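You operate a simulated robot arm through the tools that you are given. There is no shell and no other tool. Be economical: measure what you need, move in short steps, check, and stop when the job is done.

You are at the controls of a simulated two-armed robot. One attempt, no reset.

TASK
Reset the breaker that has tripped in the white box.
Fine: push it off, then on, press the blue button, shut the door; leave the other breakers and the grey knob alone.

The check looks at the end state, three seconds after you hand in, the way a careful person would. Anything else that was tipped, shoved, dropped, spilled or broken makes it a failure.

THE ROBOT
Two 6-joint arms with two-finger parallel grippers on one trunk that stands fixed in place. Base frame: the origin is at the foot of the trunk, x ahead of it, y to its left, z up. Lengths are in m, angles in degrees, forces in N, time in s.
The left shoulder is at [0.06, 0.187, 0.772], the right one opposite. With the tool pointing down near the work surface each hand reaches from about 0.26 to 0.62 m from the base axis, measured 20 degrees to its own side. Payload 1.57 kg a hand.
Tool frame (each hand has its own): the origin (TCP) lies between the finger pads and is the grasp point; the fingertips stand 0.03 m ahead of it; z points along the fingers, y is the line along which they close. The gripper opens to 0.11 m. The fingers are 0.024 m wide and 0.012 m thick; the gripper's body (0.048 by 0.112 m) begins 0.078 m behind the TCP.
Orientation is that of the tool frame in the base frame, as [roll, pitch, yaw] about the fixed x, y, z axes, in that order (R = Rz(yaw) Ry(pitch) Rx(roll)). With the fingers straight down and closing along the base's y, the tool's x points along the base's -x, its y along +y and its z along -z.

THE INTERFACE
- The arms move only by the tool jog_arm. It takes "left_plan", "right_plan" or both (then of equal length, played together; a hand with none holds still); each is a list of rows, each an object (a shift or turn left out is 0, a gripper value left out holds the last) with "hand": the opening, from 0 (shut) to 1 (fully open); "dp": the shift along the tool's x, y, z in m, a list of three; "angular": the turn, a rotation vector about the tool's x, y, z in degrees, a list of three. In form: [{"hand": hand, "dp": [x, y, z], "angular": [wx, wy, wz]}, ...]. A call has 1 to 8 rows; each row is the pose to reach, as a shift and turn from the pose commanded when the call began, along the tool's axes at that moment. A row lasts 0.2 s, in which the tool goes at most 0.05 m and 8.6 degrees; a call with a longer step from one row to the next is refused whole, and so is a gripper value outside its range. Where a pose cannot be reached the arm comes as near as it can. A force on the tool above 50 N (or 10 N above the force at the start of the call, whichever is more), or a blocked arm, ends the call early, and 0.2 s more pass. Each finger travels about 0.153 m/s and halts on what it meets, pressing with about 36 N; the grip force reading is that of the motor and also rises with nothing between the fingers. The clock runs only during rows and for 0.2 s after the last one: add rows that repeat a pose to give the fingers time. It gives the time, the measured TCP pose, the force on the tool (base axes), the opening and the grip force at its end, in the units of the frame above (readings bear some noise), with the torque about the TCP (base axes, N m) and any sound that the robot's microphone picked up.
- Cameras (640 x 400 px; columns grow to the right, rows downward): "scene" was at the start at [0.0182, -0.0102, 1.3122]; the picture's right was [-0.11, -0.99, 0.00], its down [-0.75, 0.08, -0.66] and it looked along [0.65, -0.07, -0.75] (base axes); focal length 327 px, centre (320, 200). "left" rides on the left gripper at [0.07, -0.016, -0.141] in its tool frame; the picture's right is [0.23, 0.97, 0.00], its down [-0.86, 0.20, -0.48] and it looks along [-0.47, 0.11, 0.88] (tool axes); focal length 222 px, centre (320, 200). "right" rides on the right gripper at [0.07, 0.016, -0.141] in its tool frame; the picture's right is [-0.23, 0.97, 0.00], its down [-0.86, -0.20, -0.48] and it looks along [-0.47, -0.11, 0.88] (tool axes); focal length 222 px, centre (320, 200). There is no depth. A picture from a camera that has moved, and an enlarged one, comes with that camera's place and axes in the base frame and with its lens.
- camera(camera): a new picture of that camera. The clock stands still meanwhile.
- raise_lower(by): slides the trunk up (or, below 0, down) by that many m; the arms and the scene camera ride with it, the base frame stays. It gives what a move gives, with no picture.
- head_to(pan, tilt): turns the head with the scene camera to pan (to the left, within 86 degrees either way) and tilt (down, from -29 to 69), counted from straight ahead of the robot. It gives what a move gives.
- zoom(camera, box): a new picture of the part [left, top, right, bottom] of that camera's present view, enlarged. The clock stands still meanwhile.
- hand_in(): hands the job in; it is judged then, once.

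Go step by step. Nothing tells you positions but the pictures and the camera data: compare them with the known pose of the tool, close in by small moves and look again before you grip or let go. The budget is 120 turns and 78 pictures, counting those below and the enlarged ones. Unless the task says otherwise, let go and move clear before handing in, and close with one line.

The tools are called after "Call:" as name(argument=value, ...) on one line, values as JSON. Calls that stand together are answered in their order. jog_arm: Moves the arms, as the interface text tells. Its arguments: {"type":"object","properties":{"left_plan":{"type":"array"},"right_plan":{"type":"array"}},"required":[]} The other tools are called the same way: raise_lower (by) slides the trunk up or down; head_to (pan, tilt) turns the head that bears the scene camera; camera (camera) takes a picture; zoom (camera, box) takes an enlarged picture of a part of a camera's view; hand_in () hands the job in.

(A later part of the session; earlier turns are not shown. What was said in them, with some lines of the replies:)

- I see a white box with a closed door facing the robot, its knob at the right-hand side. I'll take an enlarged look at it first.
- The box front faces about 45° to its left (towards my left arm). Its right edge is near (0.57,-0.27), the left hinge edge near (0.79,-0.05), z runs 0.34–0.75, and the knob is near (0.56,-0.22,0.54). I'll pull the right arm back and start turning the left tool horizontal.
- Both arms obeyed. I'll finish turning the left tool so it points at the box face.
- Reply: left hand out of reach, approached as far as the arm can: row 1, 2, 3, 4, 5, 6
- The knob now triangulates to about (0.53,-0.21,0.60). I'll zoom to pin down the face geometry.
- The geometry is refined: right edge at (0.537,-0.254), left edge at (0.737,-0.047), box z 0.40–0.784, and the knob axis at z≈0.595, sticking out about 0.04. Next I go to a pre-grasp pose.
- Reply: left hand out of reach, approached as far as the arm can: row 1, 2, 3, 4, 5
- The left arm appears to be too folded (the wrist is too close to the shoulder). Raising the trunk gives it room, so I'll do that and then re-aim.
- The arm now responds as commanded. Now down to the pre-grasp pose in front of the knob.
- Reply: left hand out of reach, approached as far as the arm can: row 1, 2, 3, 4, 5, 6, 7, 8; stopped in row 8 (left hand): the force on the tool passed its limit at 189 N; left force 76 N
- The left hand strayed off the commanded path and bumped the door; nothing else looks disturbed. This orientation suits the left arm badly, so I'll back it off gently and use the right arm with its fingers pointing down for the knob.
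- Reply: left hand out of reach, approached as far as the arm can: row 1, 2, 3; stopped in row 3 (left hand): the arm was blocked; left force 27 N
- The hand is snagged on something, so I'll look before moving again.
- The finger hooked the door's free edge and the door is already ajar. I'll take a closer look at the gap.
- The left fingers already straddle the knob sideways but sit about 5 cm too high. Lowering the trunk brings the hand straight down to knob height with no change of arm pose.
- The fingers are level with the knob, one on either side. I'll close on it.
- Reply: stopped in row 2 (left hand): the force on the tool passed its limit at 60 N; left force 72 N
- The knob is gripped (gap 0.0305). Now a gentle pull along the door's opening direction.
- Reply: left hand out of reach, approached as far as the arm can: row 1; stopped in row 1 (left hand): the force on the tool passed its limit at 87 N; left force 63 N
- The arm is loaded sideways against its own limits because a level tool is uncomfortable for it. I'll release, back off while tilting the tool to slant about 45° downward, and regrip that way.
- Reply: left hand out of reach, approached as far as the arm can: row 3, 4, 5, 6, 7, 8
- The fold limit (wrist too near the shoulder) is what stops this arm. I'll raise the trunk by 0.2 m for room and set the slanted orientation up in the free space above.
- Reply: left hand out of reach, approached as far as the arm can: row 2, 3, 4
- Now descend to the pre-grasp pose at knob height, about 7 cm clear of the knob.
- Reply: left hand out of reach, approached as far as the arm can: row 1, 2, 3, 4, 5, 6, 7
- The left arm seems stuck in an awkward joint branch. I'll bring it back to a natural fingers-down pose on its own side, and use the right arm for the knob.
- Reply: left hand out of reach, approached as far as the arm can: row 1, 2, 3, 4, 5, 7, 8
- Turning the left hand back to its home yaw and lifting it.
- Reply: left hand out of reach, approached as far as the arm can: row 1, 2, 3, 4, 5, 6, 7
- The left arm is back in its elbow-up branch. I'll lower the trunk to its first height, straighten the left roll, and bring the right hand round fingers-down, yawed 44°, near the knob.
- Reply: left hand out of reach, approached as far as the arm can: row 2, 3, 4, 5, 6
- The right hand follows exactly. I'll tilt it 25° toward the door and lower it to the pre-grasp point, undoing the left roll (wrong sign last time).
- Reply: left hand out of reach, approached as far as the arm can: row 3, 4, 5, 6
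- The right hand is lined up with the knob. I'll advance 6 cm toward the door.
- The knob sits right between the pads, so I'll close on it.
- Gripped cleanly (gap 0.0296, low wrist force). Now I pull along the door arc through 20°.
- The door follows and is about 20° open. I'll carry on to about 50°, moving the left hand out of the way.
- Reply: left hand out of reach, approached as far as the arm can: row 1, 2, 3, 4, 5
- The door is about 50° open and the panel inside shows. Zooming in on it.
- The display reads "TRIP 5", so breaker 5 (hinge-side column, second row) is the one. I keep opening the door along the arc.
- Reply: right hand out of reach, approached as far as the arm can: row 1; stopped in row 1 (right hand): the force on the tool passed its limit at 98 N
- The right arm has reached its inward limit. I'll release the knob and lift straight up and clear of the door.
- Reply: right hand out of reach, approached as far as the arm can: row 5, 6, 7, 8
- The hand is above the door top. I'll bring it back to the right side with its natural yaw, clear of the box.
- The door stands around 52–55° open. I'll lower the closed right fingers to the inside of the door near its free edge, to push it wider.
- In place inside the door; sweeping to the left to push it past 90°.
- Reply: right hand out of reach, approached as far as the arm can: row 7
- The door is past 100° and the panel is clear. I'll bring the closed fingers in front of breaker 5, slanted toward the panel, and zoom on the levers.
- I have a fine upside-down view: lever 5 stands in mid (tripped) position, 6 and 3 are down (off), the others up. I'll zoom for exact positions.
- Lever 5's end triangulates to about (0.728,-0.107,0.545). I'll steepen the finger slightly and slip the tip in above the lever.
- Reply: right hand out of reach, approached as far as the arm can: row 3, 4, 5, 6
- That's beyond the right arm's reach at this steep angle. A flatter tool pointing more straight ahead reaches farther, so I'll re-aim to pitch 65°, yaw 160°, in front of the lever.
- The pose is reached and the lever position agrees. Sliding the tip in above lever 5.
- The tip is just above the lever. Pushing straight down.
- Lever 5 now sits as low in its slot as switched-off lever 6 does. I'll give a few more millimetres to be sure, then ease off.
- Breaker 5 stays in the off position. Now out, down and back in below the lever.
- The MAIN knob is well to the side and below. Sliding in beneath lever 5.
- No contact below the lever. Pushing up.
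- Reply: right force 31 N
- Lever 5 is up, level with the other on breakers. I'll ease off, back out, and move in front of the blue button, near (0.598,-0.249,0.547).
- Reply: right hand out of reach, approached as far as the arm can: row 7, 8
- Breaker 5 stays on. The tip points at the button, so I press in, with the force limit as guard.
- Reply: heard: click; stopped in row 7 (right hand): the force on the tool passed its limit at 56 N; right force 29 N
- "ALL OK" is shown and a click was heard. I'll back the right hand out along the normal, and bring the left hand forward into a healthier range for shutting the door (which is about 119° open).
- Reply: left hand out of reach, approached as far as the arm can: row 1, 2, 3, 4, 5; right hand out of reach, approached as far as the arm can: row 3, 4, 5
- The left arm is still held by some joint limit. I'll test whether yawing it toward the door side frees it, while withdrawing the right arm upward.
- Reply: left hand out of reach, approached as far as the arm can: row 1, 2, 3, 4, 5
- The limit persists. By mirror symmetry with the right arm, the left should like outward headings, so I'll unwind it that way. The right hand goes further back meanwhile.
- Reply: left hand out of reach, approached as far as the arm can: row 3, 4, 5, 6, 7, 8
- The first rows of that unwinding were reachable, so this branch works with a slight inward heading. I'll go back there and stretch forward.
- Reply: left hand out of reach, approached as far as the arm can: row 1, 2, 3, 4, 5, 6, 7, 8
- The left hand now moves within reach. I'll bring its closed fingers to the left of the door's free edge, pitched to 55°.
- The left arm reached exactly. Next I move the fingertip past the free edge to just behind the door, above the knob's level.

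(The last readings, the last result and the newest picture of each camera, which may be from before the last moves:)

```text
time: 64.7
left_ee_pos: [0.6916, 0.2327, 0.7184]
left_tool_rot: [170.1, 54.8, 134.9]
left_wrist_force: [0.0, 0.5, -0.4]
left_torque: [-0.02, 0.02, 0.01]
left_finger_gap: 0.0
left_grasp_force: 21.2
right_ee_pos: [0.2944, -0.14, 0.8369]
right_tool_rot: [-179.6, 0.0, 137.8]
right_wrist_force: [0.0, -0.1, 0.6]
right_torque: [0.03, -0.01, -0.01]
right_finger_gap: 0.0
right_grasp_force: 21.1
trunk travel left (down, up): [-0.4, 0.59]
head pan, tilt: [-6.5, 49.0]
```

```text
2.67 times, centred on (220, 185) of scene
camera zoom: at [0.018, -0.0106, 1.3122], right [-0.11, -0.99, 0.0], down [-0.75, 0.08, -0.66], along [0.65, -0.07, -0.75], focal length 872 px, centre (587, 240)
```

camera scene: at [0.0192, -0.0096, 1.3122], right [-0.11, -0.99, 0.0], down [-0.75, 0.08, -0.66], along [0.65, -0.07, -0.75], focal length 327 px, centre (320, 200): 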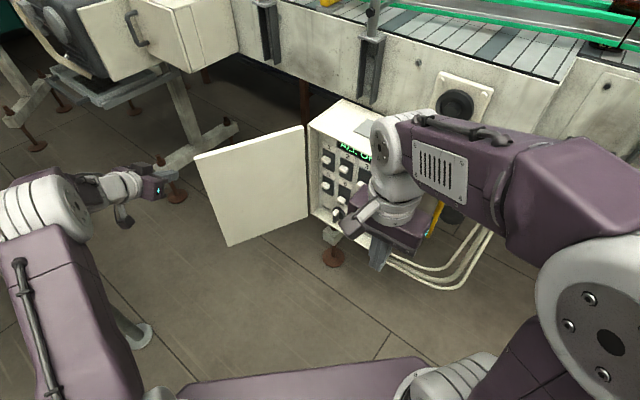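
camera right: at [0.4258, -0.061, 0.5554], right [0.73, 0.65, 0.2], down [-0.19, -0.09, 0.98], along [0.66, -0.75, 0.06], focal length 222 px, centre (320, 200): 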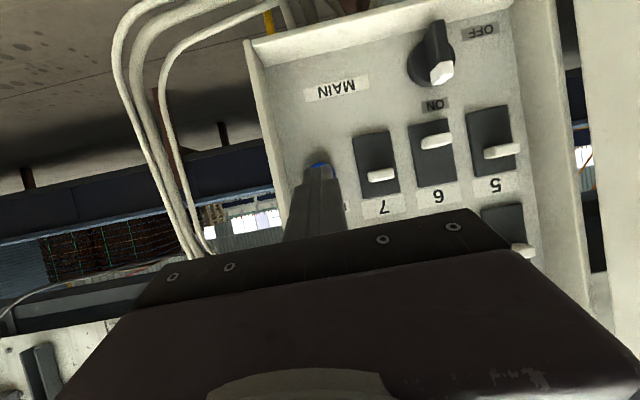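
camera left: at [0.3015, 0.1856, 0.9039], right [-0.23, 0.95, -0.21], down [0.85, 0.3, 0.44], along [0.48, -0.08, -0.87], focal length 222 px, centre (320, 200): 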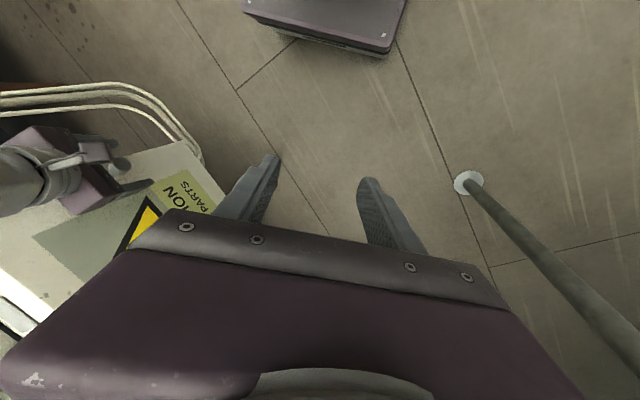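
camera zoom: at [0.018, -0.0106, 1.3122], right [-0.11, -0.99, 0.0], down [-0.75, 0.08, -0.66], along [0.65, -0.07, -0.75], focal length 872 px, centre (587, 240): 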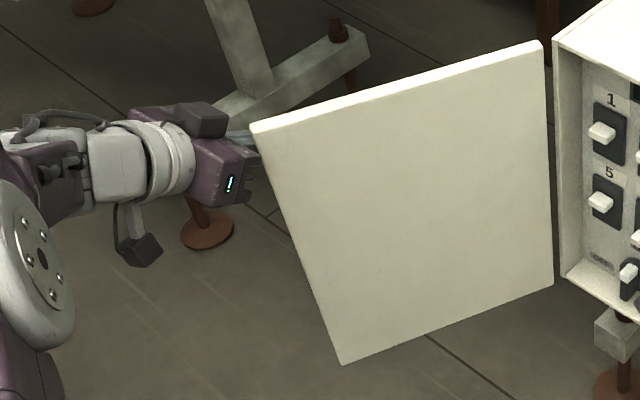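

The finger is hooked behind the free edge. I'll draw the door along its closing arc.

Call:
jog_arm(left_plan=[{"dp": [0.0077, -0.0186, -0.0143]}, {"dp": [0.0145, -0.0384, -0.0275]}, {"dp": [0.0201, -0.0594, -0.0392]}, {"dp": [0.0246, -0.0822, -0.0498]}, {"dp": [0.0278, -0.1044, -0.0582]}, {"dp": [0.03, -0.1297, -0.0657]}, {"dp": [0.0306, -0.1521, -0.0705]}, {"dp": [0.03, -0.1794, -0.0745]}])

Call:
camera(camera="scene")

```text
time: 66.5
left_ee_pos: [0.5201, 0.1365, 0.7198]
left_tool_rot: [170.1, 54.8, 134.9]
left_wrist_force: [-0.1, 0.0, 0.7]
left_torque: [-0.01, -0.02, 0.05]
left_finger_gap: 0.0
left_grasp_force: 20.8
right_ee_pos: [0.2933, -0.1383, 0.8369]
right_tool_rot: [-179.5, 0.0, 137.9]
right_wrist_force: [-0.9, 0.6, -1.0]
right_torque: [-0.02, -0.03, -0.02]
right_finger_gap: 0.0
right_grasp_force: 21.3
trunk travel left (down, up): [-0.4, 0.59]
head pan, tilt: [-6.5, 49.0]
```

```text
18 pictures are left
camera scene: at [0.0178, -0.0107, 1.3122], right [-0.11, -0.99, 0.0], down [-0.75, 0.08, -0.66], along [0.65, -0.07, -0.75], focal length 327 px, centre (320, 200)
```

scene: 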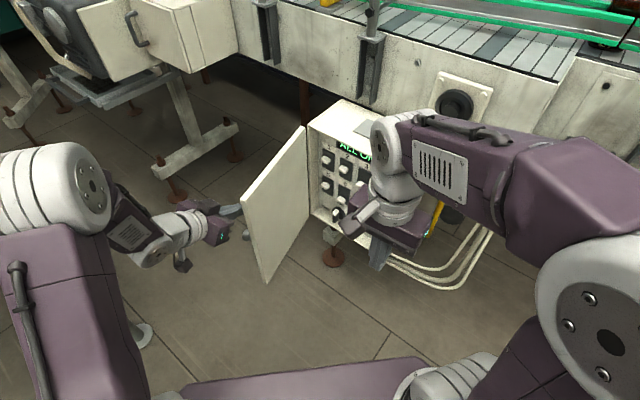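

The door is down to about 78° open with the finger on its outer face. I'll keep sweeping it shut while moving the right arm aside.

Call:
jog_arm(left_plan=[{"dp": [-0.003, -0.0361, -0.002]}, {"dp": [-0.0088, -0.0716, 0]}, {"dp": [-0.0174, -0.1062, 0.0064]}, {"dp": [-0.0285, -0.139, 0.0167]}, {"dp": [-0.0419, -0.1696, 0.0308]}], right_plan=[{"dp": [-0.027, -0.03, -0.01]}, {"dp": [-0.054, -0.06, -0.02]}, {"dp": [-0.08, -0.09, -0.03]}, {"dp": [-0.107, -0.12, -0.04]}, {"dp": [-0.134, -0.149, -0.05]}])

Call:
camera(camera="scene")

```text
time: 67.7
left_ee_pos: [0.4567, -0.0298, 0.719]
left_tool_rot: [170.2, 54.8, 135.0]
left_wrist_force: [-1.0, 0.3, -0.5]
left_torque: [0.02, -0.02, 0.02]
left_finger_gap: 0.0001
left_grasp_force: 20.8
right_ee_pos: [0.2956, -0.3397, 0.8875]
right_tool_rot: [-179.7, 0.0, 137.9]
right_wrist_force: [-0.5, 0.3, -0.7]
right_torque: [0.01, -0.01, -0.02]
right_finger_gap: 0.0001
right_grasp_force: 21.5
trunk travel left (down, up): [-0.4, 0.59]
head pan, tilt: [-6.5, 49.0]
```

```text
17 pictures are left
camera scene: at [0.0183, -0.0117, 1.3121], right [-0.11, -0.99, 0.0], down [-0.75, 0.09, -0.66], along [0.65, -0.07, -0.75], focal length 327 px, centre (320, 200)
```

scene: 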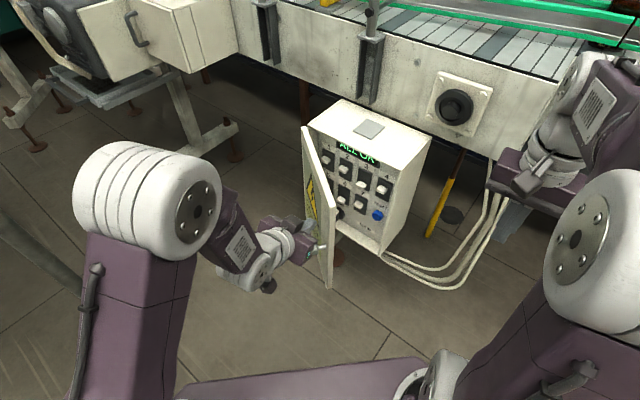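

The door is about 38° open. Continuing the sweep.

Call:
jog_arm(left_plan=[{"dp": [-0.0078, -0.0138, 0.0088]}, {"dp": [-0.0156, -0.0275, 0.0176]}, {"dp": [-0.0243, -0.0395, 0.028]}, {"dp": [-0.033, -0.0515, 0.0385]}, {"dp": [-0.0424, -0.0615, 0.0503]}, {"dp": [-0.0518, -0.0715, 0.0621]}])

Call:
camera(camera="scene")

```text
time: 69.1
left_ee_pos: [0.4778, -0.1357, 0.7189]
left_tool_rot: [170.2, 54.8, 134.8]
left_wrist_force: [-1.3, -0.3, -0.9]
left_torque: [0.01, 0.02, -0.02]
left_finger_gap: 0.0
left_grasp_force: 21.3
right_ee_pos: [0.2946, -0.3387, 0.8903]
right_tool_rot: [-179.6, 0.0, 138.0]
right_wrist_force: [-0.4, 0.6, -0.2]
right_torque: [0.01, -0.01, 0.01]
right_finger_gap: 0.0
right_grasp_force: 21.2
trunk travel left (down, up): [-0.4, 0.59]
head pan, tilt: [-6.5, 49.0]
```

```text
16 pictures are left
camera scene: at [0.0183, -0.0106, 1.3122], right [-0.11, -0.99, 0.0], down [-0.75, 0.08, -0.66], along [0.65, -0.07, -0.75], focal length 327 px, centre (320, 200)
```

scene: 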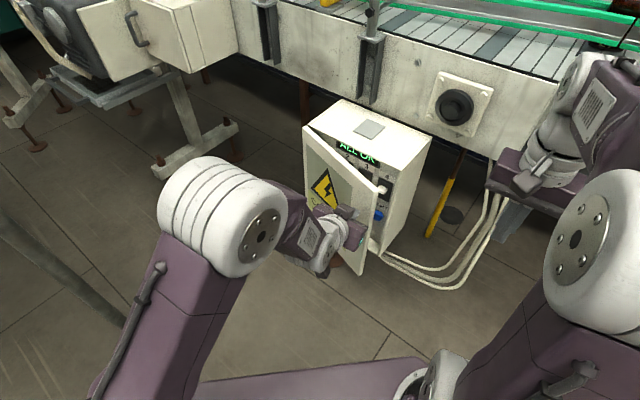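

About 18° left. Now pushing along the face normal to shut it, letting the force limit stop me at the seat.

Call:
jog_arm(left_plan=[{"dp": [-0.0115, -0.0025, 0.0162]}, {"dp": [-0.023, -0.005, 0.0323]}, {"dp": [-0.0345, -0.007, 0.0485]}, {"dp": [-0.0432, -0.009, 0.0606]}, {"dp": [-0.0507, -0.0105, 0.0711]}, {"dp": [-0.0553, -0.0115, 0.0776]}, {"dp": [-0.0582, -0.012, 0.0816]}, {"dp": [-0.0611, -0.0126, 0.0856]}])

Call:
zoom(camera="scene", box=[280, 90, 440, 290])

```text
time: 70.5
left_ee_pos: [0.5382, -0.1953, 0.7186]
left_tool_rot: [170.5, 54.3, 135.1]
left_wrist_force: [-31.7, 33.3, 20.2]
left_torque: [-0.2, -0.14, -0.05]
left_finger_gap: 0.0002
left_grasp_force: 21.6
right_ee_pos: [0.2894, -0.3345, 0.8921]
right_tool_rot: [-179.6, 0.5, 137.9]
right_wrist_force: [-0.1, -0.1, 0.2]
right_torque: [0.01, -0.02, 0.01]
right_finger_gap: 0.0
right_grasp_force: 21.1
trunk travel left (down, up): [-0.4, 0.59]
head pan, tilt: [-6.5, 49.0]
stopped in row 7 (left hand): the force on the tool passed its limit at 55 N (the readings are from after the stop); the commanded pose is now the measured one
```

```text
2.00 times, centred on (360, 190) of scene
camera zoom: at [0.0097, -0.0036, 1.3128], right [-0.11, -0.99, 0.0], down [-0.75, 0.08, -0.66], along [0.66, -0.08, -0.75], focal length 654 px, centre (240, 220)
```

zoom: 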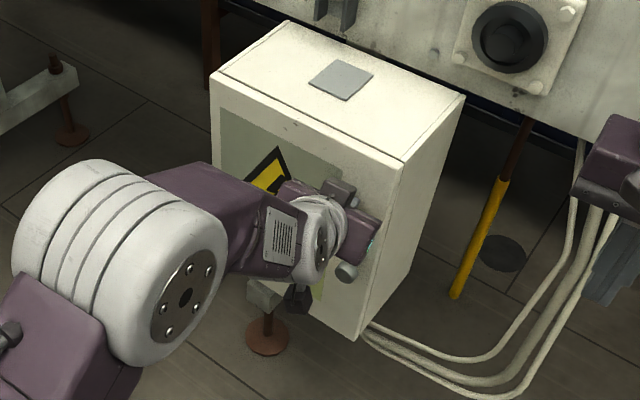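

The door is seated shut. I'll back the left hand straight off and check that it stays closed.

Call:
jog_arm(left_plan=[{"dp": [0.0115, 0.0025, -0.0162]}, {"dp": [0.023, 0.005, -0.0323]}, {"dp": [0.0345, 0.007, -0.0485]}, {"dp": [0.046, 0.022, -0.0646]}, {"dp": [0.05, 0.055, -0.075]}, {"dp": [0.05, 0.09, -0.08]}, {"dp": [0.05, 0.125, -0.085]}, {"dp": [0.05, 0.16, -0.09]}])

Call:
camera(camera="scene")

Call:
zoom(camera="scene", box=[280, 90, 440, 290])

```text
time: 72.3
left_ee_pos: [0.5577, -0.0111, 0.7422]
left_tool_rot: [170.6, 54.0, 135.1]
left_wrist_force: [-0.3, 0.7, 0.7]
left_torque: [0.0, -0.03, -0.01]
left_finger_gap: 0.0
left_grasp_force: 20.9
right_ee_pos: [0.2947, -0.3387, 0.889]
right_tool_rot: [-179.5, 0.0, 137.9]
right_wrist_force: [1.0, -0.2, -0.3]
right_torque: [0.01, 0.03, 0.0]
right_finger_gap: 0.0
right_grasp_force: 21.4
trunk travel left (down, up): [-0.4, 0.59]
head pan, tilt: [-6.5, 49.0]
```

```text
14 pictures are left
camera scene: at [0.0184, -0.0095, 1.3122], right [-0.11, -0.99, 0.0], down [-0.75, 0.08, -0.66], along [0.65, -0.07, -0.75], focal length 327 px, centre (320, 200)
```

scene: 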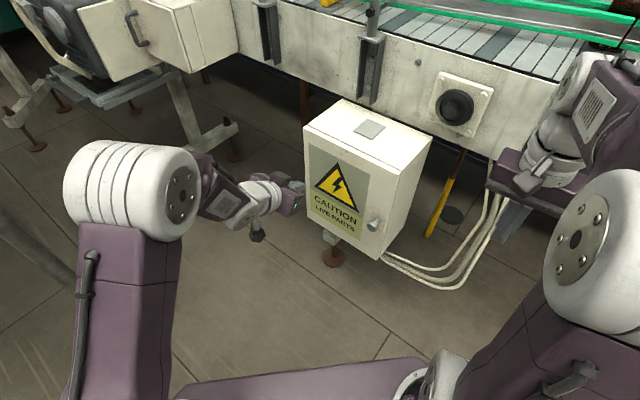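

```text
2.00 times, centred on (360, 190) of scene
camera zoom: at [0.0184, -0.0095, 1.3122], right [-0.11, -0.99, 0.0], down [-0.75, 0.08, -0.66], along [0.65, -0.07, -0.75], focal length 654 px, centre (240, 220)
```

zoom: 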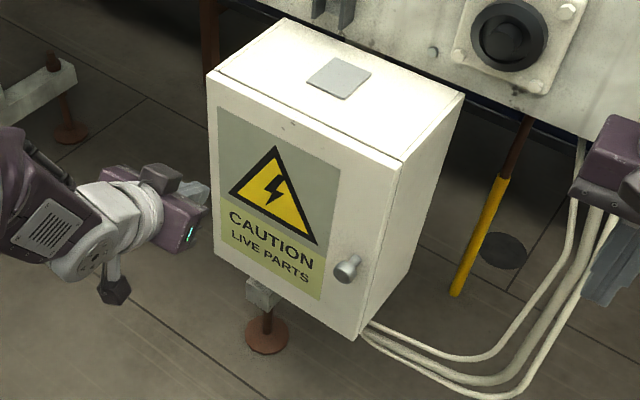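

The door is shut flush, the panel read "ALL OK" before I closed it, and both hands are clear of the box. Handing in.

Call:
hand_in()

```text
The job is handed in.
```

I pushed breaker 5 off and back on and pressed the blue button; the display changed from "TRIP 5" to "ALL OK". The door is shut, and I did not move the other breakers or the grey knob. Early on, the left hand bumped the door hard (189 N) before I switched to the right arm; I saw no damage in the pictures.
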